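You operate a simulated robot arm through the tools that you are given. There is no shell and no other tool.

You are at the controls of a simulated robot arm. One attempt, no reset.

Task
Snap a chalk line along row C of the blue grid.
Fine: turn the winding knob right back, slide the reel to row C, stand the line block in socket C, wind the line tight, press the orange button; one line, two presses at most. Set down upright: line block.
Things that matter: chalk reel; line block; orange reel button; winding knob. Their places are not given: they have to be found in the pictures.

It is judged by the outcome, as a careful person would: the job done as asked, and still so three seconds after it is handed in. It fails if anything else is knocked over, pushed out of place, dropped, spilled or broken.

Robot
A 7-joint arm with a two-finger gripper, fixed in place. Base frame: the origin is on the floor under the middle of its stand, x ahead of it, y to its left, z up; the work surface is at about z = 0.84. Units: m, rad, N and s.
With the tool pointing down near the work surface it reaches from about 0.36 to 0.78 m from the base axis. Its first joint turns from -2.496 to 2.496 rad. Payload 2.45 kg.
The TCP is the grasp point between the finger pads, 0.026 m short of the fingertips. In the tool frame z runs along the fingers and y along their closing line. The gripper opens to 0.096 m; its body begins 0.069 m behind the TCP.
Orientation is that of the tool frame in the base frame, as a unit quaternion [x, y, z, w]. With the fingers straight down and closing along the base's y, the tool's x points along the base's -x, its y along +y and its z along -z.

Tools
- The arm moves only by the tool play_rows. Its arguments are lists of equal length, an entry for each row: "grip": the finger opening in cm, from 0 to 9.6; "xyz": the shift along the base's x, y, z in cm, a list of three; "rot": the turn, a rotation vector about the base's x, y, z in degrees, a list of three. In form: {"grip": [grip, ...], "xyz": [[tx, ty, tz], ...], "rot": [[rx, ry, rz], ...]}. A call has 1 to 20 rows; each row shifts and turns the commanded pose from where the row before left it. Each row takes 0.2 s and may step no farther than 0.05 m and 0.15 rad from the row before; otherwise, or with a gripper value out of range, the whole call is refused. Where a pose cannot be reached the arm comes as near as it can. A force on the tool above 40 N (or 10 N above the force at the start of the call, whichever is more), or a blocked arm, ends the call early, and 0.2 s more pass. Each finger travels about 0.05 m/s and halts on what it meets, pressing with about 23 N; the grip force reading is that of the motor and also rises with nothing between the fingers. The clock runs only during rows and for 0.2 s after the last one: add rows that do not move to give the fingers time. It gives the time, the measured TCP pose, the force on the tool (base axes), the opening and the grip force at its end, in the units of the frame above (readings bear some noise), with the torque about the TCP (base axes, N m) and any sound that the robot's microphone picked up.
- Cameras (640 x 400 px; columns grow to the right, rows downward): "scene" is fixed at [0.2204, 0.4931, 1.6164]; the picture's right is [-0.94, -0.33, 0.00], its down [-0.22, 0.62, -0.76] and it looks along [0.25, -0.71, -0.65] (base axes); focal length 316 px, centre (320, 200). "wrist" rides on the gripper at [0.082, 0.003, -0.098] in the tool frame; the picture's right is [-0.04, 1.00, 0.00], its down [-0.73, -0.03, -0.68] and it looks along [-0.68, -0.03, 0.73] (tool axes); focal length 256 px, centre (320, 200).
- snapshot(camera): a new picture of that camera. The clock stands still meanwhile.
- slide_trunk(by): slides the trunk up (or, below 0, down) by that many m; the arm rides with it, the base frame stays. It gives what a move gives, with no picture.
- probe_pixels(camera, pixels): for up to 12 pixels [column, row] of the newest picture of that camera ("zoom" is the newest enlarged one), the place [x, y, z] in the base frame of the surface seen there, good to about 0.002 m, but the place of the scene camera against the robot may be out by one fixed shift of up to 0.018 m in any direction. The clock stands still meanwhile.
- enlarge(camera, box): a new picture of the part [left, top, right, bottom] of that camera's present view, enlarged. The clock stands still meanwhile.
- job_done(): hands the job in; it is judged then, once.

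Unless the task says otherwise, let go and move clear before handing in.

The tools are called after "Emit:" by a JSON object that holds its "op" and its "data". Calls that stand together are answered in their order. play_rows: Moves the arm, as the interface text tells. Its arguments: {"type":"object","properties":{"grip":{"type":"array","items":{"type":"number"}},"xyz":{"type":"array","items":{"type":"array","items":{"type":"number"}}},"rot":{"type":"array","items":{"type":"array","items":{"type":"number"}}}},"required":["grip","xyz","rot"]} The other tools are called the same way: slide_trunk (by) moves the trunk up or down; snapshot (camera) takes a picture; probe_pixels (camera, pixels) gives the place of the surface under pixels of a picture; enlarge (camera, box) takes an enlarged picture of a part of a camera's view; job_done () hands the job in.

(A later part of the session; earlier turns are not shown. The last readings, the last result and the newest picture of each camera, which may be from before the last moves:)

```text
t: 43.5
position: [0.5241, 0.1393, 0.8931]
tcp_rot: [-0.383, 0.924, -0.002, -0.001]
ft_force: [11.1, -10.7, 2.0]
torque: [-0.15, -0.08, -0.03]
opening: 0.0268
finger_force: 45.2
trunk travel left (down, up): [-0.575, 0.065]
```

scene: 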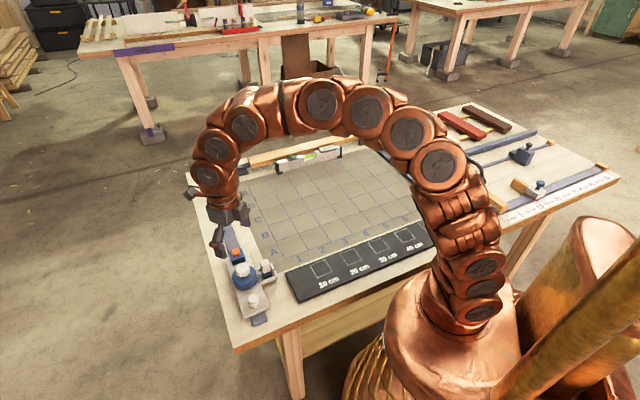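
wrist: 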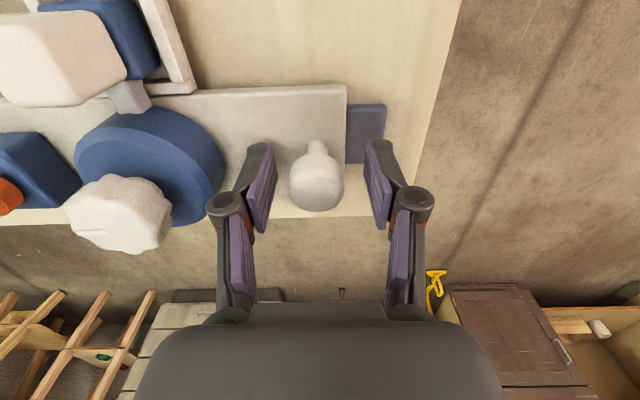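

Gripped (opening 2.7 cm). I'll pull along the rail gently at first.

Emit:
{"op": "play_rows", "data": {"grip": [2, 2, 2, 2, 2], "xyz": [[0.5, -0.5, 0], [0.8, -0.8, 0], [0.8, -0.8, 0], [0.8, -0.8, 0], [0, 0, 0]], "rot": [[0, 0, 0], [0, 0, 0], [0, 0, 0], [0, 0, 0], [0, 0, 0]]}}

Emit:
{"op": "snapshot", "data": {"camera": "wrist"}}

```text
t: 44.7
position: [0.5536, 0.1103, 0.893]
tcp_rot: [-0.383, 0.924, -0.002, -0.001]
ft_force: [-2.1, -4.5, -4.6]
torque: [0.1, -0.32, 0.12]
opening: 0.0261
finger_force: 45.1
trunk travel left (down, up): [-0.575, 0.065]
```

```text
taken
```

wrist: 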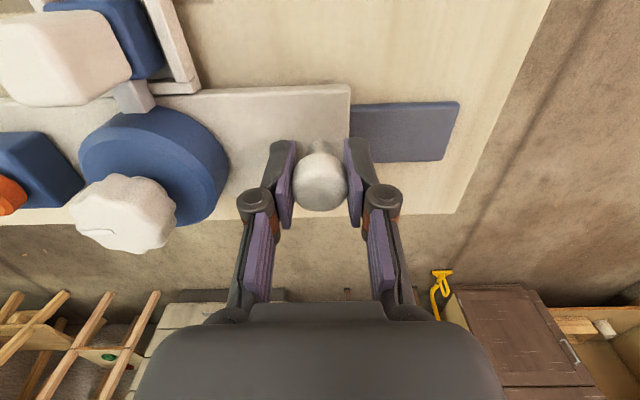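

The carriage follows (rail end now visible at (405,132)) with little force. I'll slide it most of the way.

Emit:
{"op": "play_rows", "data": {"grip": [2, 2, 2, 2, 2, 2, 2, 2, 2, 2, 2], "xyz": [[0.8, -0.8, 0], [1.4, -1.4, 0], [1.4, -1.4, 0], [1.4, -1.4, 0], [1.4, -1.4, 0], [1.4, -1.4, 0], [1.4, -1.4, 0], [1.4, -1.4, 0], [1.4, -1.4, 0], [0.8, -0.8, 0], [0, 0, 0]], "rot": [[0, 0, 0], [0, 0, 0], [0, 0, 0], [0, 0, 0], [0, 0, 0], [0, 0, 0], [0, 0, 0], [0, 0, 0], [0, 0, 0], [0, 0, 0], [0, 0, 0]]}}

Emit:
{"op": "snapshot", "data": {"camera": "wrist"}}

Emit:
{"op": "snapshot", "data": {"camera": "scene"}}

```text
t: 47.1
position: [0.6814, -0.0165, 0.8938]
tcp_rot: [-0.382, 0.924, -0.001, -0.001]
ft_force: [2.7, 0.2, 2.0]
torque: [0.15, -0.22, -0.02]
opening: 0.0266
finger_force: 45.5
trunk travel left (down, up): [-0.575, 0.065]
```

```text
taken
```

wrist: 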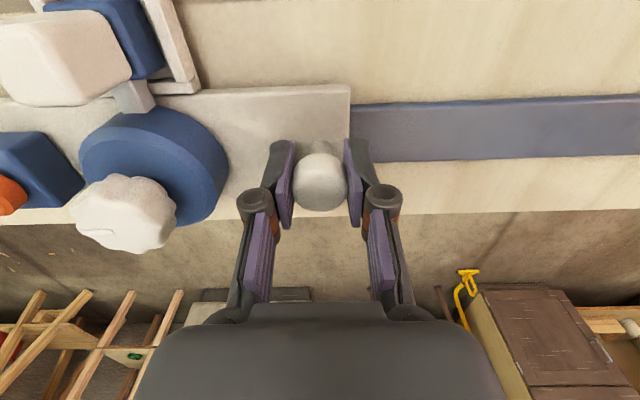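

```text
taken
```

scene: 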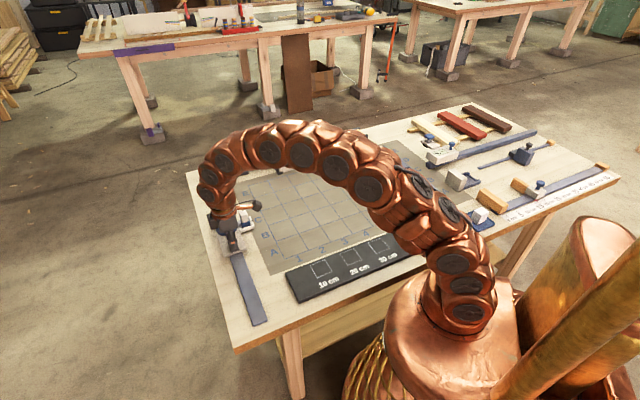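

Emit:
{"op": "probe_pixels", "data": {"camera": "wrist", "pixels": [[345, 92], [343, 120], [300, 98], [132, 97], [165, 92], [195, 85], [180, 60], [70, 210], [172, 210], [122, 240], [122, 185], [320, 190]]}}

```text
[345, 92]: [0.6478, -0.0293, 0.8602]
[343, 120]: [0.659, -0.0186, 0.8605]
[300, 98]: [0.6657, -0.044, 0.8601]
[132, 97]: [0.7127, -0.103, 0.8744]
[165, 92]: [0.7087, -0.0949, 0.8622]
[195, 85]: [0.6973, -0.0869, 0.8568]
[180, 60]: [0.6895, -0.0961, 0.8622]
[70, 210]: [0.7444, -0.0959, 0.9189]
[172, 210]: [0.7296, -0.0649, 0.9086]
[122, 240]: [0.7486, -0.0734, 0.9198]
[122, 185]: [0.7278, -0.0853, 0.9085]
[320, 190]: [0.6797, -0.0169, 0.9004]
```

The nozzle (132,97) is at about 0.577–0.580 along the rail, so roughly 2 cm remain. I'll slide 1.7 cm more, release and lift for a precise check against row C.

Emit:
{"op": "play_rows", "data": {"grip": [2, 2, 2, 2, 3, 4, 5, 5, 5, 5, 5], "xyz": [[0.4, -0.4, 0], [0.5, -0.5, 0], [0.3, -0.3, 0], [0, 0, 0], [0, 0, 0], [0, 0, 0], [0, 0, 0], [0, 0, 3], [0, 0, 4], [0, 0, 4], [0, 0, 0]], "rot": [[0, 0, 0], [0, 0, 0], [0, 0, 0], [0, 0, 0], [0, 0, 0], [0, 0, 0], [0, 0, 0], [0, 0, 0], [0, 0, 0], [0, 0, 0], [0, 0, 0]]}}

Emit:
{"op": "snapshot", "data": {"camera": "wrist"}}

```text
t: 49.5
position: [0.6923, -0.0298, 1.0036]
tcp_rot: [-0.382, 0.924, 0.0, -0.001]
ft_force: [-0.2, 0.7, 0.3]
torque: [-0.04, -0.03, -0.04]
opening: 0.0499
finger_force: 0.0
trunk travel left (down, up): [-0.575, 0.065]
```

```text
taken
```

wrist: 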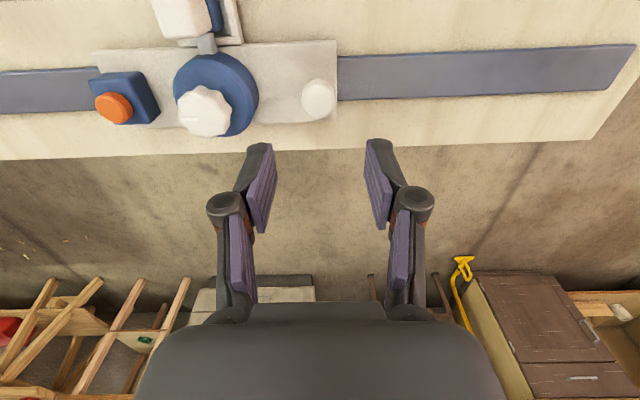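

I'll shift back over the grid to see the cradle mark against row C.

Emit:
{"op": "play_rows", "data": {"grip": [5, 5, 5, 5, 5], "xyz": [[-1, -3, 3], [-1, -4, 2], [-1, -3.5, 2], [-1, -3.5, 0], [0, 0, 0]], "rot": [[0, 0, 0], [0, 0, 0], [0, 0, 0], [0, 0, 0], [0, 0, 0]]}}

Emit:
{"op": "snapshot", "data": {"camera": "wrist"}}

```text
t: 50.7
position: [0.6506, -0.1668, 1.0733]
tcp_rot: [-0.382, 0.924, -0.002, -0.001]
ft_force: [0.1, 0.5, -1.3]
torque: [0.04, 0.02, 0.03]
opening: 0.05
finger_force: 0.0
trunk travel left (down, up): [-0.575, 0.065]
```

```text
taken
```

wrist: 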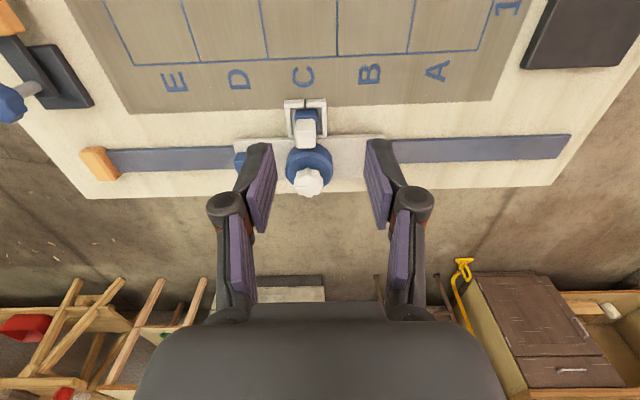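

Emit:
{"op": "enlarge", "data": {"camera": "wrist", "box": [250, 40, 360, 150]}}

```text
3.64 times, centred on (305, 95) of wrist
```

zoom: 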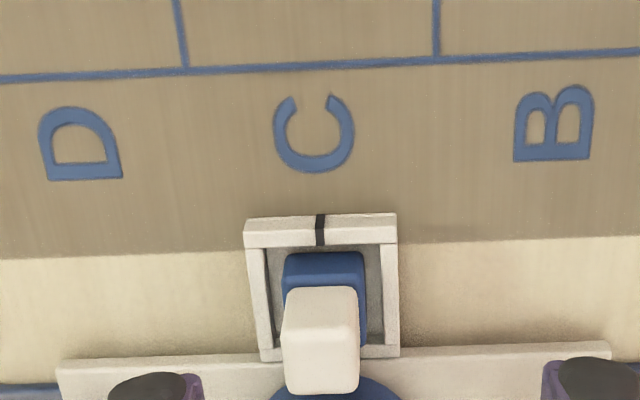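

Emit:
{"op": "probe_pixels", "data": {"camera": "zoom", "pixels": [[320, 222], [320, 238], [185, 68], [437, 60], [185, 30], [435, 15], [248, 224], [394, 224], [320, 300], [300, 330], [345, 345], [313, 133]]}}

Emit:
{"op": "probe_pixels", "data": {"camera": "zoom", "pixels": [[287, 295], [358, 293], [288, 385], [358, 385], [288, 260], [362, 258], [256, 300], [391, 300], [320, 265], [275, 130], [352, 130], [313, 170]]}}

```text
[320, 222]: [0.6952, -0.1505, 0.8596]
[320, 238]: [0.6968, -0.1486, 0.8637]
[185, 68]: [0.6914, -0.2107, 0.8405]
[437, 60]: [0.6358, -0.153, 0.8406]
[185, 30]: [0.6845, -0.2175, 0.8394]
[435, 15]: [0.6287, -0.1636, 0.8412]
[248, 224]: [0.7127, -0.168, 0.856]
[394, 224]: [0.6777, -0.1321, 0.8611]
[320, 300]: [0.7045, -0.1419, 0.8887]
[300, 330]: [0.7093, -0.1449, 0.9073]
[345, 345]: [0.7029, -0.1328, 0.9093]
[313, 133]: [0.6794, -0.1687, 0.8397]
```

```text
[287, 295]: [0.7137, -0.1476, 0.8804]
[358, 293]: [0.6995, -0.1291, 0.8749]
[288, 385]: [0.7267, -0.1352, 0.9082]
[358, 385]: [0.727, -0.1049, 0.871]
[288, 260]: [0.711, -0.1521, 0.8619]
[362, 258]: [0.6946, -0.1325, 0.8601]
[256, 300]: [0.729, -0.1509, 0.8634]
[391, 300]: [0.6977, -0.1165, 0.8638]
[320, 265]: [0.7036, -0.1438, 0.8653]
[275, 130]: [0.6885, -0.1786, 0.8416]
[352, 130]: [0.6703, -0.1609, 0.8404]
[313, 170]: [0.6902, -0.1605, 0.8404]
```

The mark is at 0.598 along the rail; the middle of row C between its grid lines is 0.598–0.599, so the reel is aligned within about 1 mm. Next I'll hover over the line block at about (0.711, -0.134).

Emit:
{"op": "play_rows", "data": {"grip": [5, 5, 5, 5, 5], "xyz": [[2, 1.2, -3], [2, 1.1, -4], [2, 1.1, -3.5], [0, 0, 0], [0, 0, 0]], "rot": [[0, 0, 0], [0, 0, 0], [0, 0, 0], [0, 0, 0], [0, 0, 0]]}}

Emit:
{"op": "snapshot", "data": {"camera": "wrist"}}

Emit:
{"op": "enlarge", "data": {"camera": "wrist", "box": [230, 60, 410, 240]}}

```text
t: 51.9
position: [0.7123, -0.1322, 0.9718]
tcp_rot: [-0.383, 0.924, -0.001, -0.001]
ft_force: [-0.4, 0.3, 0.5]
torque: [0.0, 0.0, -0.03]
opening: 0.05
finger_force: 0.1
trunk travel left (down, up): [-0.575, 0.065]
```

```text
taken
```

wrist: 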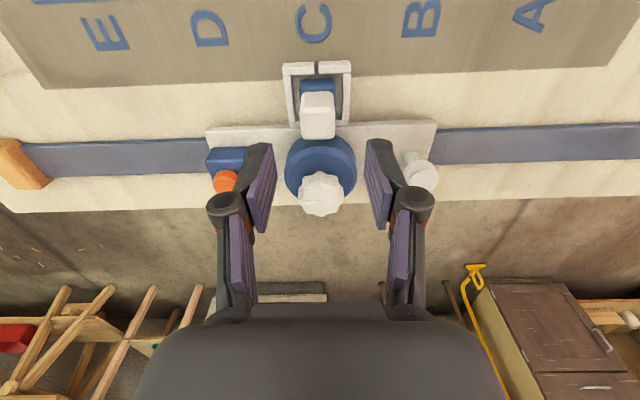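

```text
2.22 times, centred on (320, 150) of wrist
```

zoom: 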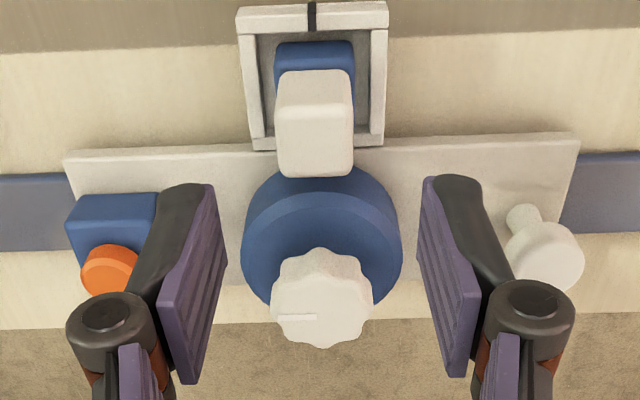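

Emit:
{"op": "probe_pixels", "data": {"camera": "zoom", "pixels": [[280, 165], [350, 165], [315, 80], [315, 165], [281, 85], [348, 82], [315, 172], [277, 55], [352, 55], [315, 50], [312, 15], [320, 290]]}}

```text
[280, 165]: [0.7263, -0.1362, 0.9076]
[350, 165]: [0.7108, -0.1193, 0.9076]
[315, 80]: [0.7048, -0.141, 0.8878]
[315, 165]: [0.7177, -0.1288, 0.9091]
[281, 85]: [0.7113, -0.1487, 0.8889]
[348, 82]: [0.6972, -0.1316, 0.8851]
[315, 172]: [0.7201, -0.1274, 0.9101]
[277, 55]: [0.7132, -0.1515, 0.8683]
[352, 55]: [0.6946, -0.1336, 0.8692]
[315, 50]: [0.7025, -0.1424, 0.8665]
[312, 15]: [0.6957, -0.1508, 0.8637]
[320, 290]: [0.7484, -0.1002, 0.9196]
```

The block stem centre is (0.712, -0.134), 2.3 cm wide, right under the TCP. I'll descend to z 0.905 and close on it.

Emit:
{"op": "play_rows", "data": {"grip": [5, 5, 5, 5, 4, 3, 1.8, 1.8, 1.8], "xyz": [[0, 0, -3], [0, 0, -2.5], [0, 0, -1.2], [0, 0, 0], [0, 0, 0], [0, 0, 0], [0, 0, 0], [0, 0, 0], [0, 0, 0]], "rot": [[0, 0, 0], [0, 0, 0], [0, 0, 0], [0, 0, 0], [0, 0, 0], [0, 0, 0], [0, 0, 0], [0, 0, 0], [0, 0, 0]]}}

Emit:
{"op": "snapshot", "data": {"camera": "wrist"}}

```text
t: 53.9
position: [0.7124, -0.1347, 0.9021]
tcp_rot: [-0.382, 0.924, -0.001, -0.001]
ft_force: [-0.9, 0.9, 0.7]
torque: [-0.02, -0.01, 0.01]
opening: 0.0234
finger_force: 22.7
trunk travel left (down, up): [-0.575, 0.065]
```

```text
taken
```

wrist: 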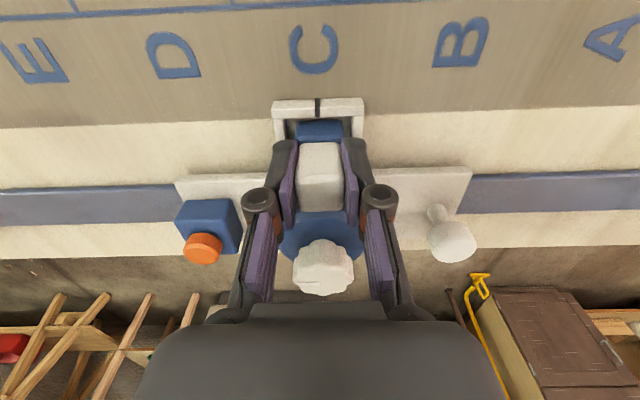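

The block is held (opening 2.3 cm). I'll lift it straight up out of the cradle, slowly.

Emit:
{"op": "play_rows", "data": {"grip": [1.8, 1.8, 1.8, 1.8, 1.8, 1.8], "xyz": [[0, 0, 0.5], [0, 0, 1], [0, 0, 1.5], [0, 0, 1.5], [0, 0, 1], [0, 0, 0]], "rot": [[0, 0, 0], [0, 0, 0], [0, 0, 0], [0, 0, 0], [0, 0, 0], [0, 0, 0]]}}

Emit:
{"op": "snapshot", "data": {"camera": "wrist"}}

Emit:
{"op": "enlarge", "data": {"camera": "scene", "box": [180, 160, 300, 270]}}

```text
t: 55.3
position: [0.7134, -0.1345, 0.9559]
tcp_rot: [-0.382, 0.924, 0.0, -0.002]
ft_force: [0.0, 0.2, 0.3]
torque: [-0.03, 0.01, -0.07]
opening: 0.0233
finger_force: 23.0
trunk travel left (down, up): [-0.575, 0.065]
```

```text
taken
```

wrist: 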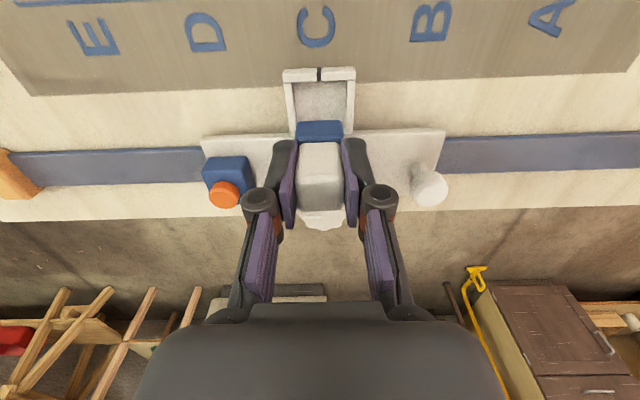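

```text
3.64 times, centred on (240, 215) of scene
```

zoom: 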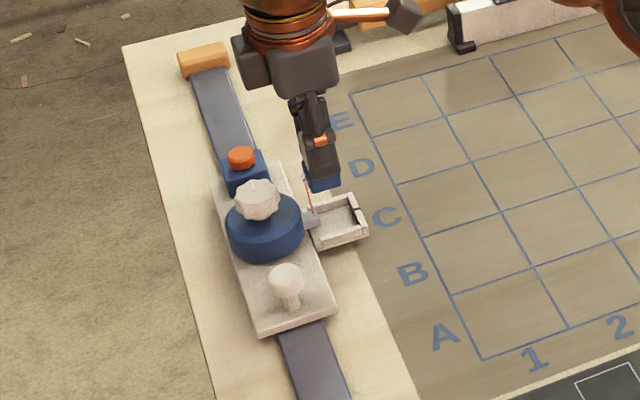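

The block is out, with a thin red line from the nozzle visible at scene zoom (310,195). I'll probe the cradle floor to know how far below the TCP the block's bottom is.

Emit:
{"op": "probe_pixels", "data": {"camera": "wrist", "pixels": [[320, 100], [310, 95], [335, 105], [320, 128], [320, 138]]}}

Emit:
{"op": "probe_pixels", "data": {"camera": "zoom", "pixels": [[322, 184], [322, 178], [335, 222], [308, 188], [312, 180], [307, 200]]}}

```text
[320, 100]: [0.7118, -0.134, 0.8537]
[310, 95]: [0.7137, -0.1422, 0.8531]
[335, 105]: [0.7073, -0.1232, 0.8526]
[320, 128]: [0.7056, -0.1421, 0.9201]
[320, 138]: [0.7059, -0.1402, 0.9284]
```

```text
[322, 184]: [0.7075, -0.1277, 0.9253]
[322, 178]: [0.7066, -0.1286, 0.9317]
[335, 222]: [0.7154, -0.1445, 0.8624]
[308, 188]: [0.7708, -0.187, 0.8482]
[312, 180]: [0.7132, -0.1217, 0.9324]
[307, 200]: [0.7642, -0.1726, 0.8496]
```

The cradle floor is 0.853, so the block's bottom is 0.050 below the TCP; in the socket (floor 0.843) the TCP will end at about 0.893. I'll check obstacle heights near socket C before carrying.

Emit:
{"op": "snapshot", "data": {"camera": "scene"}}

Emit:
{"op": "enlarge", "data": {"camera": "scene", "box": [360, 100, 500, 220]}}

```text
taken
```

scene: 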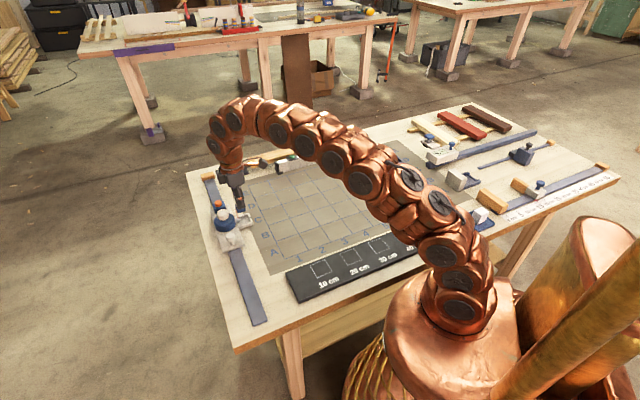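

```text
3.33 times, centred on (430, 160) of scene
```

zoom: 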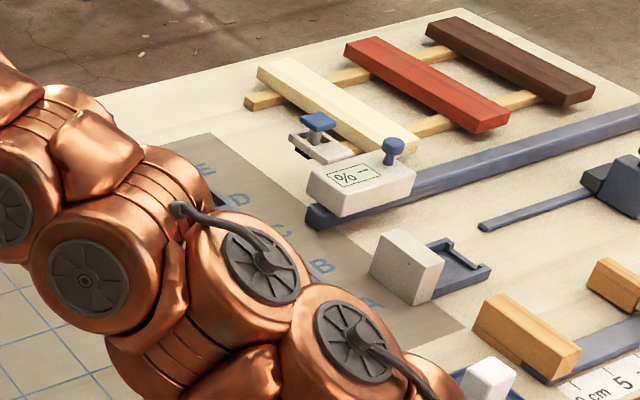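

Emit:
{"op": "probe_pixels", "data": {"camera": "zoom", "pixels": [[318, 120], [392, 143], [350, 178], [312, 165], [400, 180], [345, 205], [405, 245], [430, 260], [330, 140], [318, 210], [383, 235], [318, 180]]}}

```text
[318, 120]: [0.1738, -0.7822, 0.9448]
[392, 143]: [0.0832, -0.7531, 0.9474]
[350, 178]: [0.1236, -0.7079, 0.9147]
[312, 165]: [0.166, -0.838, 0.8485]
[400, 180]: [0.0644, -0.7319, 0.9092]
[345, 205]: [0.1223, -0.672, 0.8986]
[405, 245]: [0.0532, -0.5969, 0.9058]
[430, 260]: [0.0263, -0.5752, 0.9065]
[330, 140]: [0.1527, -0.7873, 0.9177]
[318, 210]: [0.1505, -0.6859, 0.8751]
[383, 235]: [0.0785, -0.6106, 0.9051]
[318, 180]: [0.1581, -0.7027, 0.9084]
```

Obstacles there are at most about 0.94 high and clear of the gripper path. I'll carry the block along row C, half way first.

Emit:
{"op": "play_rows", "data": {"grip": [1.8, 1.8, 1.8, 1.8, 1.8, 1.8, 1.8, 1.8, 1.8, 1.8, 1.8], "xyz": [[-1.4, -1.4, 0.5], [-2.4, -2.4, 0], [-2.4, -2.4, 0], [-2.4, -2.4, 0], [-2.4, -2.4, 0], [-2.4, -2.4, 0], [-2.4, -2.4, 0], [-2.4, -2.4, 0], [-2.4, -2.4, 0], [-2.4, -2.4, 0], [0, 0, 0]], "rot": [[0, 0, 0], [0, 0, 0], [0, 0, 0], [0, 0, 0], [0, 0, 0], [0, 0, 0], [0, 0, 0], [0, 0, 0], [0, 0, 0], [0, 0, 0], [0, 0, 0]]}}

Emit:
{"op": "snapshot", "data": {"camera": "scene"}}

Emit:
{"op": "snapshot", "data": {"camera": "wrist"}}

```text
t: 57.7
position: [0.4796, -0.3651, 0.9603]
tcp_rot: [-0.383, 0.924, 0.0, 0.0]
ft_force: [-1.0, -0.2, -0.6]
torque: [0.01, 0.02, 0.02]
opening: 0.0231
finger_force: 23.1
trunk travel left (down, up): [-0.575, 0.065]
```

```text
taken
```

scene: 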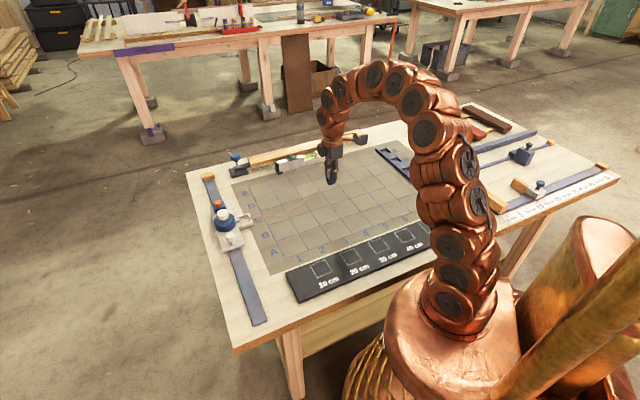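

```text
taken
```

wrist: 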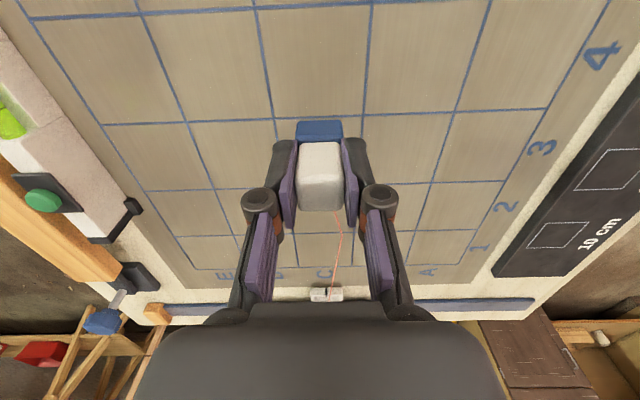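

The line is paying out with no noticeable force. I'll carry it the rest of the way to above socket C.

Emit:
{"op": "play_rows", "data": {"grip": [1.8, 1.8, 1.8, 1.8, 1.8, 1.8, 1.8, 1.8, 1.8, 1.8, 1.8, 1.8], "xyz": [[-1.2, -1.3, 0], [-2.4, -2.4, 0], [-2.4, -2.4, 0], [-2.4, -2.4, 0], [-2.4, -2.4, 0], [-2.4, -2.4, 0], [-2.4, -2.4, 0], [-2.4, -2.4, 0], [-2.4, -2.4, 0], [-2.4, -2.4, 0], [-2.4, -2.4, 0], [0, 0, 0]], "rot": [[0, 0, 0], [0, 0, 0], [0, 0, 0], [0, 0, 0], [0, 0, 0], [0, 0, 0], [0, 0, 0], [0, 0, 0], [0, 0, 0], [0, 0, 0], [0, 0, 0], [0, 0, 0]]}}

Emit:
{"op": "snapshot", "data": {"camera": "wrist"}}

Emit:
{"op": "snapshot", "data": {"camera": "scene"}}

```text
t: 60.3
position: [0.2316, -0.6146, 0.9625]
tcp_rot: [-0.383, 0.924, -0.001, -0.001]
ft_force: [-0.6, 0.1, -1.3]
torque: [0.0, 0.04, -0.01]
opening: 0.0235
finger_force: 22.9
trunk travel left (down, up): [-0.575, 0.065]
```

```text
taken
```

wrist: 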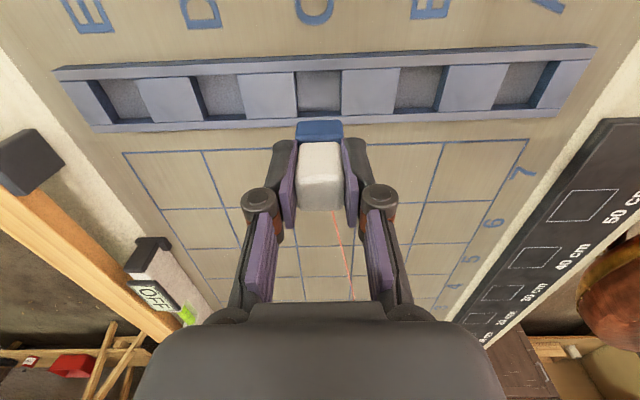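

```text
taken
```

scene: 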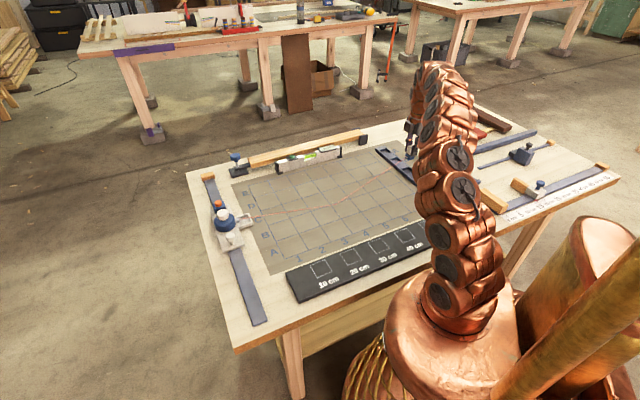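

The block hovers over socket C, which is at wrist pixel (320,92). I'll measure the hole edges from this view.

Emit:
{"op": "enlarge", "data": {"camera": "wrist", "box": [270, 50, 370, 150]}}

```text
4.00 times, centred on (320, 100) of wrist
```

zoom: 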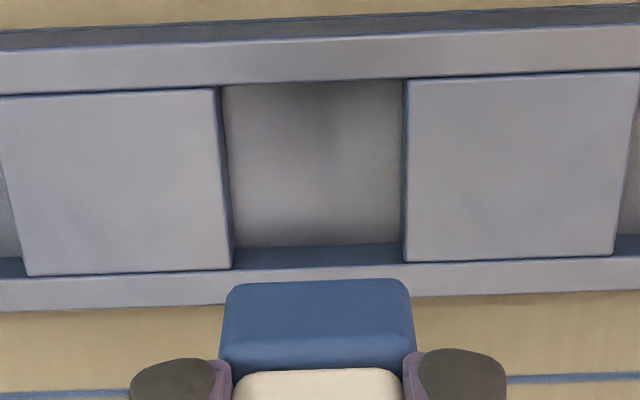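

Emit:
{"op": "probe_pixels", "data": {"camera": "zoom", "pixels": [[214, 180], [409, 180], [315, 75], [315, 272], [315, 150], [240, 95], [395, 95], [232, 285], [405, 283], [318, 330], [315, 85], [225, 225]]}}

```text
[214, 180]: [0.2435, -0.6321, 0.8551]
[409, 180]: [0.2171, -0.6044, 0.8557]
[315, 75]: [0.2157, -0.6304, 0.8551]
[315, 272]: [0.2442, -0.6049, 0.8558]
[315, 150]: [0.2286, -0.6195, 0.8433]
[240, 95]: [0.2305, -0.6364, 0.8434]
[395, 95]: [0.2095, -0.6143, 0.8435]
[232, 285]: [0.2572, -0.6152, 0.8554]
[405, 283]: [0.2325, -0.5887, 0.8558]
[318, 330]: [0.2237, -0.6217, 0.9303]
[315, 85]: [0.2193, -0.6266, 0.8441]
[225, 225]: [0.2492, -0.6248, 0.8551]
```

The hole spans 0.582–0.617 along the rail and 0.257–0.2915 across; its centre is about (0.230, -0.618). I'll take a steady reading of the TCP.

Emit:
{"op": "play_rows", "data": {"grip": [1.8, 1.8], "xyz": [[0, 0, 0], [0, 0, 0]], "rot": [[0, 0, 0], [0, 0, 0]]}}

Emit:
{"op": "probe_pixels", "data": {"camera": "wrist", "pixels": [[300, 130], [340, 129], [320, 125], [320, 140], [305, 152], [335, 150], [320, 200]]}}

```text
t: 60.9
position: [0.2328, -0.6143, 0.9626]
tcp_rot: [-0.383, 0.924, -0.001, 0.0]
ft_force: [0.5, 0.6, -0.7]
torque: [0.0, 0.01, -0.02]
opening: 0.0233
finger_force: 23.4
trunk travel left (down, up): [-0.575, 0.065]
```

```text
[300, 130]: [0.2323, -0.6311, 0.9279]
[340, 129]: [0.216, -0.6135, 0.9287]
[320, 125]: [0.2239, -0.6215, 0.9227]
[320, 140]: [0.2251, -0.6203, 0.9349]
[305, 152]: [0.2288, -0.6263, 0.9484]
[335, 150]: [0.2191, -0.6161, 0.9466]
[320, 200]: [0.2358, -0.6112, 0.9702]
```

The block centre is about 5 mm short of the socket centre across the row (0.269 vs 0.274). I'll correct that, then lower most of the way.

Emit:
{"op": "play_rows", "data": {"grip": [1.8, 1.8, 1.8, 1.8, 1.8, 1.8], "xyz": [[-0.34, -0.41, 0], [0, 0, 0], [0, 0, -2], [0, 0, -2], [0, 0, -0.5], [0, 0, 0]], "rot": [[0, 0, 0], [0, 0, 0], [0, 0, 0], [0, 0, 0], [0, 0, 0], [0, 0, 0]]}}

Emit:
{"op": "snapshot", "data": {"camera": "wrist"}}

Emit:
{"op": "enlarge", "data": {"camera": "wrist", "box": [260, 60, 380, 160]}}

```text
t: 62.3
position: [0.2273, -0.6187, 0.9156]
tcp_rot: [-0.383, 0.924, -0.001, 0.0]
ft_force: [0.1, -0.9, -0.5]
torque: [-0.03, 0.0, -0.01]
opening: 0.0232
finger_force: 22.5
trunk travel left (down, up): [-0.575, 0.065]
```

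```text
taken
```

wrist: 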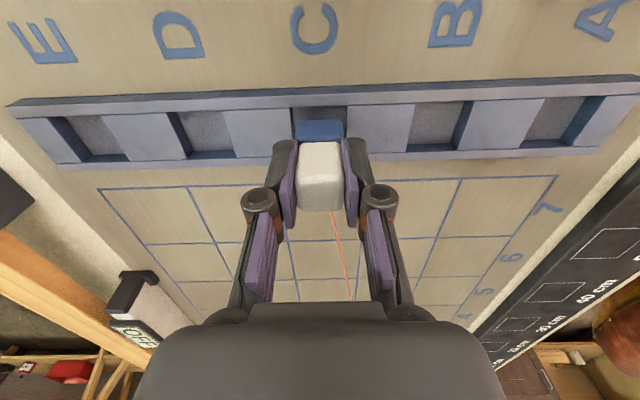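

```text
4.00 times, centred on (320, 110) of wrist
```

zoom: 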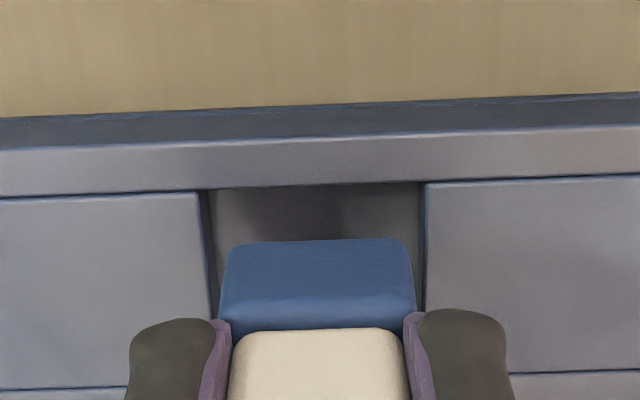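

Emit:
{"op": "probe_pixels", "data": {"camera": "zoom", "pixels": [[316, 250], [235, 275], [402, 275], [316, 290], [316, 180], [202, 260], [428, 260], [316, 310]]}}

```text
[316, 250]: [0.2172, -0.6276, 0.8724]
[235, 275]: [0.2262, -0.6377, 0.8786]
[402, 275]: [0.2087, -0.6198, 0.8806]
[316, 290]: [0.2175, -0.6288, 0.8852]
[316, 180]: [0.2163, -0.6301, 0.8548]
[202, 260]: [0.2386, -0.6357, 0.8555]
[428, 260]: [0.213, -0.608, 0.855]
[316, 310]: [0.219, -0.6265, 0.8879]
```

The base front is at 0.2906 across, too close to the hole wall at 0.2915, so I overshot by about 3 mm. I'll move back 2.5 mm and re-check.

Emit:
{"op": "play_rows", "data": {"grip": [1.8, 1.8, 1.8], "xyz": [[0.18, 0.18, 0], [0, 0, 0], [0, 0, 0]], "rot": [[0, 0, 0], [0, 0, 0], [0, 0, 0]]}}

Emit:
{"op": "enlarge", "data": {"camera": "wrist", "box": [260, 60, 380, 160]}}

Emit:
{"op": "probe_pixels", "data": {"camera": "zoom", "pixels": [[316, 255], [235, 275], [402, 275], [316, 290], [316, 178], [202, 260], [428, 260], [316, 310]]}}

```text
t: 63.1
position: [0.2289, -0.6198, 0.9162]
tcp_rot: [-0.383, 0.924, 0.0, 0.0]
ft_force: [0.1, -0.2, -1.0]
torque: [0.02, 0.0, 0.0]
opening: 0.0232
finger_force: 22.9
trunk travel left (down, up): [-0.575, 0.065]
```

```text
4.00 times, centred on (320, 110) of wrist
```

zoom: 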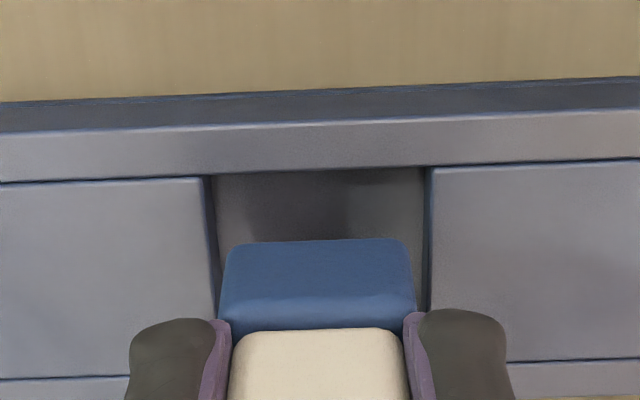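

```text
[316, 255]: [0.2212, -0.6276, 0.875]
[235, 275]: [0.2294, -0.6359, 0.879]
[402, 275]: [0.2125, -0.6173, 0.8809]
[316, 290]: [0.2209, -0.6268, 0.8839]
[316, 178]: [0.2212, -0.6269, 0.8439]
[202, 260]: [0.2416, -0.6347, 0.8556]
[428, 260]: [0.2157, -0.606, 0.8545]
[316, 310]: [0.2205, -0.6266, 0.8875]
```

Now the base front is at 0.287 and centre at 0.274/0.5993 — centred in the hole. I'll lower the last 2.3 cm.

Emit:
{"op": "play_rows", "data": {"grip": [1.8, 1.8, 1.8, 1.8, 1.8], "xyz": [[0, 0, -0.8], [0, 0, -0.7], [0, 0, -0.5], [0, 0, -0.2], [0, 0, 0]], "rot": [[0, 0, 0], [0, 0, 0], [0, 0, 0], [0, 0, 0], [0, 0, 0]]}}

Emit:
{"op": "enlarge", "data": {"camera": "wrist", "box": [250, 60, 390, 200]}}

```text
t: 64.3
position: [0.2292, -0.6191, 0.8939]
tcp_rot: [-0.382, 0.924, -0.001, 0.0]
ft_force: [0.5, 0.5, 0.3]
torque: [-0.02, -0.02, 0.0]
opening: 0.023
finger_force: 23.0
trunk travel left (down, up): [-0.575, 0.065]
```

```text
2.86 times, centred on (320, 130) of wrist
```

zoom: 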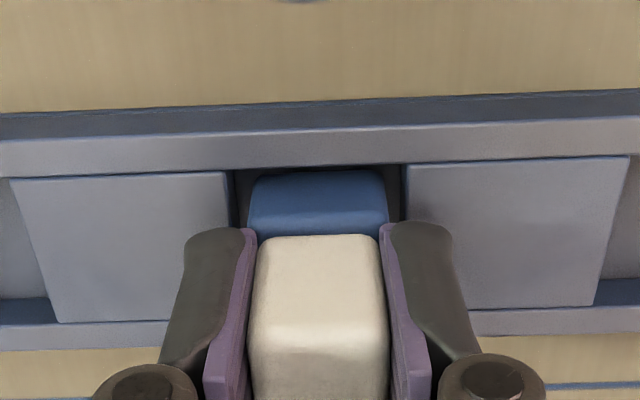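

The block is inside the hole with no contact force yet. I'll lower by millimetres until it rests.

Emit:
{"op": "play_rows", "data": {"grip": [1.8, 1.8, 1.8], "xyz": [[0, 0, -0.1], [0, 0, -0.1], [0, 0, 0]], "rot": [[0, 0, 0], [0, 0, 0], [0, 0, 0]]}}

```text
t: 65.1
position: [0.2308, -0.6206, 0.8929]
tcp_rot: [-0.382, 0.924, -0.001, 0.0]
ft_force: [1.0, 1.0, 3.5]
torque: [0.07, 0.01, 0.01]
opening: 0.0231
finger_force: 23.0
trunk travel left (down, up): [-0.575, 0.065]
```

Contact felt (3.5 N upward). I'll open the fingers and lift straight away.

Emit:
{"op": "play_rows", "data": {"grip": [1.8, 2.6, 3.4, 4.2, 5, 5, 5, 5, 5], "xyz": [[0, 0, -0.05], [0, 0, 0], [0, 0, 0], [0, 0, 0], [0, 0, 0], [0, 0, 0], [0, 0, 2], [0, 0, 3], [0, 0, 3]], "rot": [[0, 0, 0], [0, 0, 0], [0, 0, 0], [0, 0, 0], [0, 0, 0], [0, 0, 0], [0, 0, 0], [0, 0, 0], [0, 0, 0]]}}

Emit:
{"op": "snapshot", "data": {"camera": "wrist"}}

Emit:
{"op": "snapshot", "data": {"camera": "scene"}}

```text
t: 67.1
position: [0.2309, -0.6202, 0.9714]
tcp_rot: [-0.383, 0.924, 0.0, -0.001]
ft_force: [-0.1, 0.3, 0.2]
torque: [0.01, 0.01, -0.02]
opening: 0.0502
finger_force: 0.0
trunk travel left (down, up): [-0.575, 0.065]
```

```text
taken
```

wrist: 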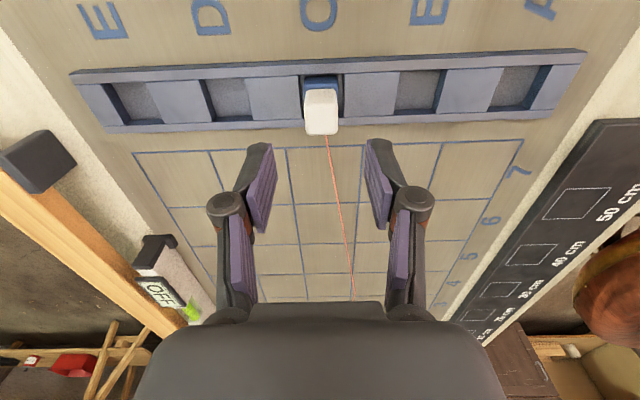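

```text
taken
```

scene: 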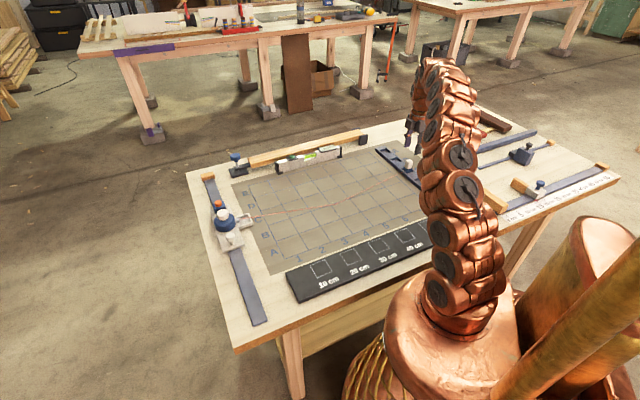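

The line block stands upright in socket C (wrist (320,105)), and the line runs back along row C to the reel. I'll go back to the winding knob at about (0.756, -0.090), turning the wrist to yaw 150° for a long clockwise stroke.

Emit:
{"op": "play_rows", "data": {"grip": [5.5, 5.5, 5.5, 5.5, 5.5, 5.5, 5.5, 5.5, 5.5, 5.5, 5.5, 5.5, 5.5, 5.5, 5.5, 5.5, 5.5, 5.5], "xyz": [[0, 0, 4], [2, 2, 3], [3.28, 3.31, 1], [3.28, 3.31, 0], [3.28, 3.31, 0], [3.28, 3.31, 0], [3.28, 3.31, 0], [3.28, 3.31, 0], [3.28, 3.31, 0], [3.28, 3.31, 0], [3.28, 3.31, 0], [3.28, 3.31, 0], [3.28, 3.31, 0], [3.28, 3.31, 0], [3.28, 3.31, 0], [3.28, 3.31, 0], [3.28, 3.31, 0], [0, 0, 0]], "rot": [[0, 0, 0], [0, 0, 7], [0, 0, 7], [0, 0, 7], [0, 0, 7], [0, 0, 7], [0, 0, 7], [0, 0, 7], [0, 0, 7], [0, 0, 7], [0, 0, 7], [0, 0, 7], [0, 0, 7], [0, 0, 7], [0, 0, 7], [0, 0, 7], [0, 0, 0], [0, 0, 0]]}}

Emit:
{"op": "snapshot", "data": {"camera": "wrist"}}

Emit:
{"op": "snapshot", "data": {"camera": "scene"}}

```text
t: 70.9
position: [0.7333, -0.111, 1.0522]
tcp_rot: [0.966, -0.258, 0.001, -0.001]
ft_force: [-0.6, -0.3, 0.6]
torque: [0.03, 0.01, -0.02]
opening: 0.0551
finger_force: 0.1
out of reach, approached as far as the arm can: row 17
trunk travel left (down, up): [-0.575, 0.065]
```

```text
taken
```

wrist: 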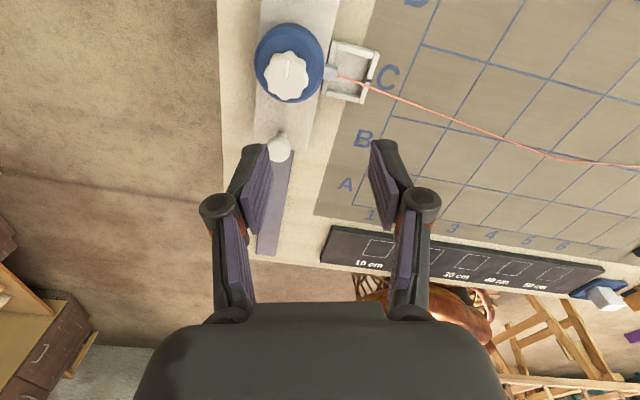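

```text
taken
```

scene: 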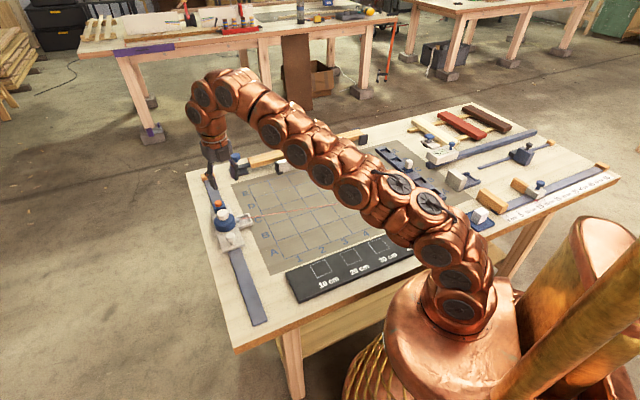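

The arm ran out of reach at this height (r≈0.74 at z 1.05); the line is visibly slack (curved) in the wrist view. I'll raise the trunk to gain reach.

Emit:
{"op": "slide_trunk", "data": {"by": 0.06}}

```text
t: 71.9
position: [0.7336, -0.112, 1.1124]
tcp_rot: [0.966, -0.259, 0.0, -0.001]
ft_force: [-0.5, 0.0, -0.6]
torque: [0.01, -0.03, 0.0]
opening: 0.0552
finger_force: 0.0
trunk travel left (down, up): [-0.635, 0.005]
```

Emit:
{"op": "play_rows", "data": {"grip": [5.5, 5.5, 5.5, 5.5, 5.5, 5.5, 5.5, 5.5], "xyz": [[0, 0, -4], [0, 0, -4], [0, 0, -4], [0, 0, -3], [1, 1, 0], [1.2, 1.2, 0], [0, 0, 0], [0, 0, 0]], "rot": [[0, 0, 0], [0, 0, 0], [0, 0, 0], [0, 0, 0], [0, 0, 0], [0, 0, 0], [0, 0, 0], [0, 0, 0]]}}

Emit:
{"op": "snapshot", "data": {"camera": "wrist"}}

```text
t: 73.7
position: [0.7556, -0.0916, 0.9615]
tcp_rot: [0.966, -0.259, 0.002, 0.0]
ft_force: [0.3, -0.2, -0.5]
torque: [-0.01, -0.01, -0.01]
opening: 0.0549
finger_force: 0.0
trunk travel left (down, up): [-0.635, 0.005]
```

```text
taken
```

wrist: 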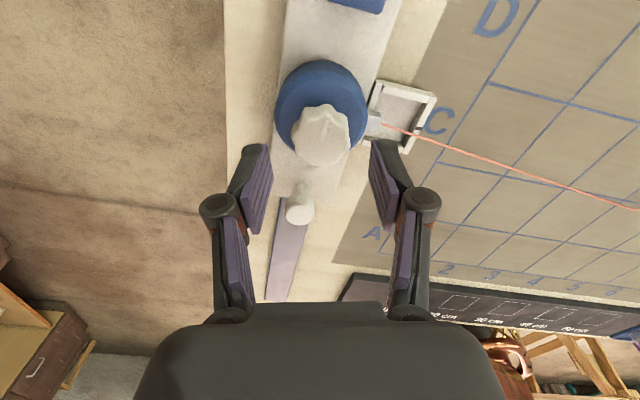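

Now reachable. I'll measure the knob centre from here.

Emit:
{"op": "enlarge", "data": {"camera": "wrist", "box": [260, 80, 380, 180]}}

```text
4.00 times, centred on (320, 130) of wrist
```

zoom: 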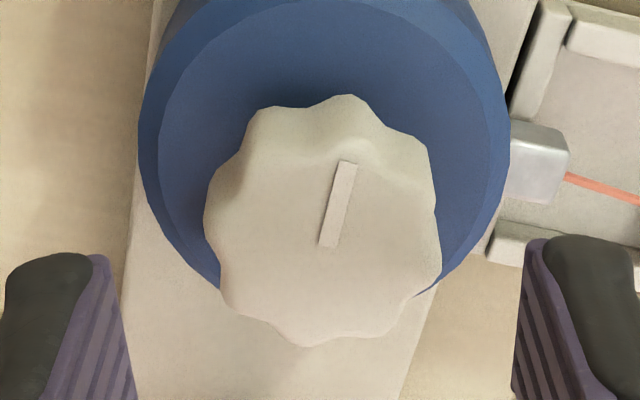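

Emit:
{"op": "probe_pixels", "data": {"camera": "zoom", "pixels": [[345, 165], [328, 240], [222, 260], [436, 250], [320, 340], [335, 150], [230, 290], [420, 285], [145, 130], [505, 130], [535, 165], [325, 245]]}}

```text
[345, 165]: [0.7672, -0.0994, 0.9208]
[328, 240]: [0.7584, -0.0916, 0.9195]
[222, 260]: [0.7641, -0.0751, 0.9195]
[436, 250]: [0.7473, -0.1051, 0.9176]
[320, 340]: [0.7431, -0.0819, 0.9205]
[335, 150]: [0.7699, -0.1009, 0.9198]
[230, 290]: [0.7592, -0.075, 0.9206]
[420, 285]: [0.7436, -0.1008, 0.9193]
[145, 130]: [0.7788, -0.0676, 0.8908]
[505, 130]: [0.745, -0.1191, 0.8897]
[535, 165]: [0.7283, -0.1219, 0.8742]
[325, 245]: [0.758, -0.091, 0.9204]
```

The knob centre is (0.756, -0.0905), mark still at -41°. I'll descend and grip it.

Emit:
{"op": "play_rows", "data": {"grip": [5.5, 5.5, 5.5, 4.5, 3.8, 3.2, 2.5, 2.5, 2.5], "xyz": [[0.03, 0.08, -1.5], [0, 0, -1.5], [0, 0, -0.7], [0, 0, 0], [0, 0, 0], [0, 0, 0], [0, 0, 0], [0, 0, 0], [0, 0, 0]], "rot": [[0, 0, 0], [0, 0, 0], [0, 0, 0], [0, 0, 0], [0, 0, 0], [0, 0, 0], [0, 0, 0], [0, 0, 0], [0, 0, 0]]}}

Emit:
{"op": "enlarge", "data": {"camera": "wrist", "box": [220, 70, 420, 270]}}

```text
t: 75.7
position: [0.756, -0.0919, 0.9248]
tcp_rot: [0.966, -0.26, 0.001, 0.0]
ft_force: [-5.1, -3.4, -1.0]
torque: [-0.12, 0.13, -0.05]
opening: 0.035
finger_force: 45.0
trunk travel left (down, up): [-0.635, 0.005]
```

```text
2.00 times, centred on (320, 170) of wrist
```

zoom: 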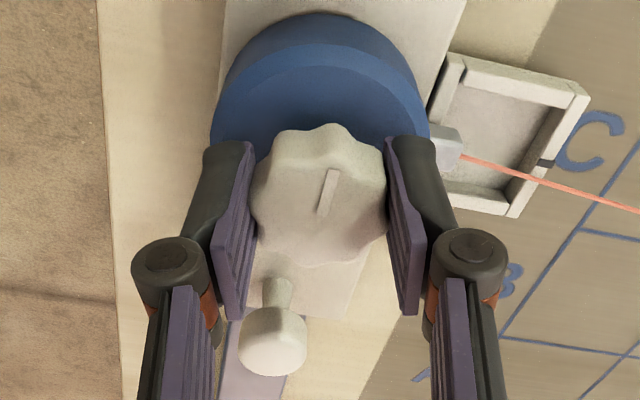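

Well centred with only 6 N. I'll turn clockwise in chunks and watch torque about z.

Emit:
{"op": "play_rows", "data": {"grip": [2.5, 2.5, 2.5, 2.5, 2.5, 2.5], "xyz": [[0, 0, 0], [0, 0, 0], [0, 0, 0], [0, 0, 0], [0, 0, 0], [0, 0, 0]], "rot": [[0, 0, -8], [0, 0, -8], [0, 0, -8], [0, 0, -8], [0, 0, -8], [0, 0, 0]]}}

Emit:
{"op": "play_rows", "data": {"grip": [2.5, 2.5, 2.5, 2.5, 2.5, 2.5], "xyz": [[0, 0, 0], [0, 0, 0], [0, 0, 0], [0, 0, 0], [0, 0, 0], [0, 0, 0]], "rot": [[0, 0, -8], [0, 0, -8], [0, 0, -8], [0, 0, -8], [0, 0, -8], [0, 0, 0]]}}

Emit:
{"op": "snapshot", "data": {"camera": "wrist"}}

Emit:
{"op": "snapshot", "data": {"camera": "scene"}}

```text
t: 77.1
position: [0.7567, -0.0908, 0.9235]
tcp_rot: [0.818, -0.575, 0.001, 0.0]
ft_force: [-9.9, -10.3, -1.3]
torque: [-0.4, 0.13, -0.01]
opening: 0.035
finger_force: 45.0
trunk travel left (down, up): [-0.635, 0.005]
```

```text
t: 78.5
position: [0.7555, -0.0909, 0.9247]
tcp_rot: [-0.573, 0.82, 0.0, -0.002]
ft_force: [-16.2, -16.8, -19.5]
torque: [-0.38, 0.35, -0.04]
opening: 0.0351
finger_force: 45.5
trunk travel left (down, up): [-0.635, 0.005]
```

```text
taken
```

wrist: 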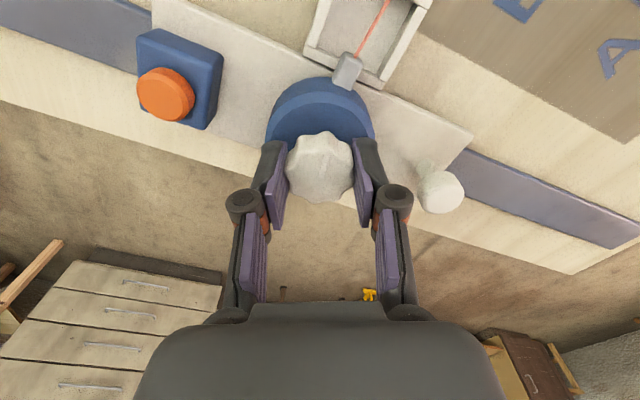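

```text
taken
```

scene: 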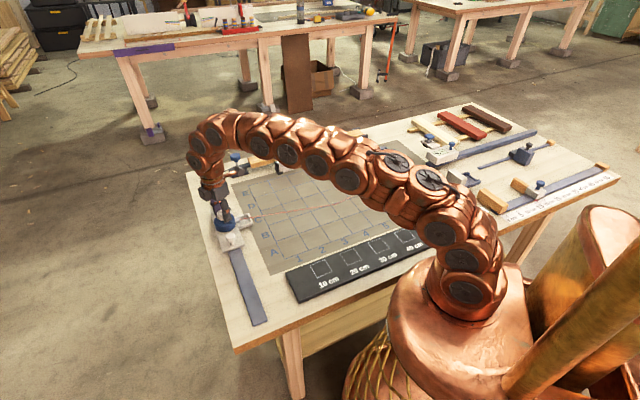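

Torque is still zero, but side and downward forces built up (about 23 N toward the grid, 20 N down). I'll relax the grip, shift 1 mm and regrip.

Emit:
{"op": "play_rows", "data": {"grip": [4.2, 4.2, 4.2, 3.6, 3.0, 2.5, 2.5, 2.5], "xyz": [[0, 0, 0], [-0.08, -0.08, 0], [0, 0, 0], [0, 0, 0], [0, 0, 0], [0, 0, 0], [0, 0, 0], [0, 0, 0]], "rot": [[0, 0, 0], [0, 0, 0], [0, 0, 0], [0, 0, 0], [0, 0, 0], [0, 0, 0], [0, 0, 0], [0, 0, 0]]}}

Emit:
{"op": "enlarge", "data": {"camera": "wrist", "box": [220, 70, 420, 270]}}

```text
t: 80.3
position: [0.7556, -0.089, 0.9254]
tcp_rot: [-0.575, 0.818, -0.001, -0.001]
ft_force: [7.8, 3.1, 6.0]
torque: [0.18, -0.27, 0.0]
opening: 0.0348
finger_force: 45.0
trunk travel left (down, up): [-0.635, 0.005]
```

```text
2.00 times, centred on (320, 170) of wrist
```

zoom: 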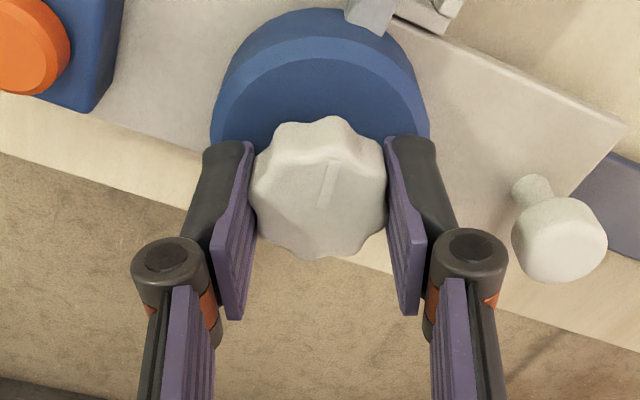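

The mark followed (80° turned). Forces are small; I'll continue clockwise.

Emit:
{"op": "play_rows", "data": {"grip": [2.5, 2.5, 2.5, 2.5, 2.5, 2.5], "xyz": [[0.04, 0.02, 0], [0, 0, 0], [0, 0, 0], [0, 0, 0], [0, 0, 0], [0, 0, 0]], "rot": [[0, 0, -8], [0, 0, -8], [0, 0, -8], [0, 0, -8], [0, 0, -8], [0, 0, 0]]}}

Emit:
{"op": "play_rows", "data": {"grip": [2.5, 2.5, 2.5, 2.5, 2.5, 2.5], "xyz": [[0, 0, 0], [0, 0, 0], [0, 0, 0], [0, 0, 0], [0, 0, 0], [0, 0, 0]], "rot": [[0, 0, -8], [0, 0, -8], [0, 0, -8], [0, 0, -8], [0, 0, -8], [0, 0, 0]]}}

```text
t: 81.7
position: [0.7582, -0.089, 0.926]
tcp_rot: [-0.258, 0.966, -0.001, -0.001]
ft_force: [8.7, 2.5, 12.8]
torque: [0.02, -0.05, -0.04]
opening: 0.0349
finger_force: 45.0
trunk travel left (down, up): [-0.635, 0.005]
```

```text
t: 83.1
position: [0.7554, -0.089, 0.9241]
tcp_rot: [0.088, 0.996, 0.0, -0.001]
ft_force: [6.3, 2.5, 18.3]
torque: [0.1, -0.4, -0.03]
opening: 0.0349
finger_force: 44.7
trunk travel left (down, up): [-0.635, 0.005]
```

Turned 160° in total, still no torque. I'll ease z by 1 mm, continue and check the line.

Emit:
{"op": "play_rows", "data": {"grip": [2.5, 2.5, 2.5, 2.5, 2.5, 2.5], "xyz": [[-0.03, 0, 0.1], [0, 0, 0], [0, 0, 0], [0, 0, 0], [0, 0, 0], [0, 0, 0]], "rot": [[0, 0, -8], [0, 0, -8], [0, 0, -8], [0, 0, -8], [0, 0, -8], [0, 0, 0]]}}

Emit:
{"op": "snapshot", "data": {"camera": "wrist"}}

Emit:
{"op": "enlarge", "data": {"camera": "scene", "box": [220, 150, 430, 260]}}

```text
t: 84.5
position: [0.7545, -0.0908, 0.9245]
tcp_rot: [0.424, 0.906, -0.001, -0.002]
ft_force: [3.5, 2.8, 9.0]
torque: [0.28, 0.07, 0.0]
opening: 0.0348
finger_force: 44.8
trunk travel left (down, up): [-0.635, 0.005]
```

```text
taken
```

wrist: 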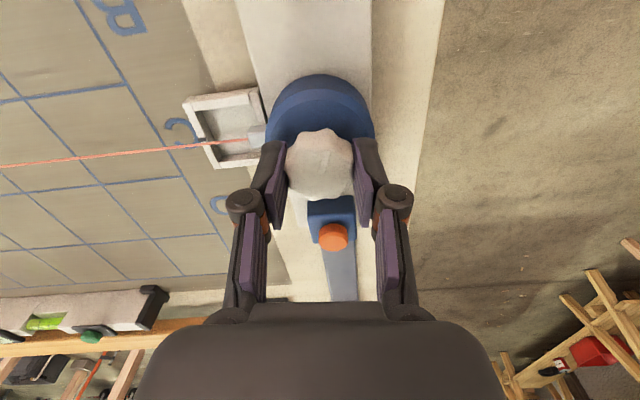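

```text
3.05 times, centred on (325, 205) of scene
```

zoom: 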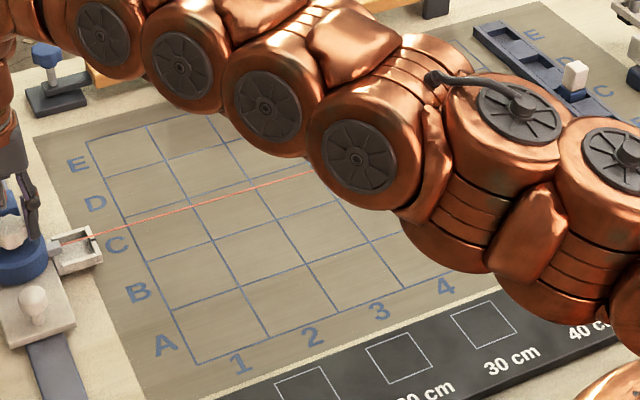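

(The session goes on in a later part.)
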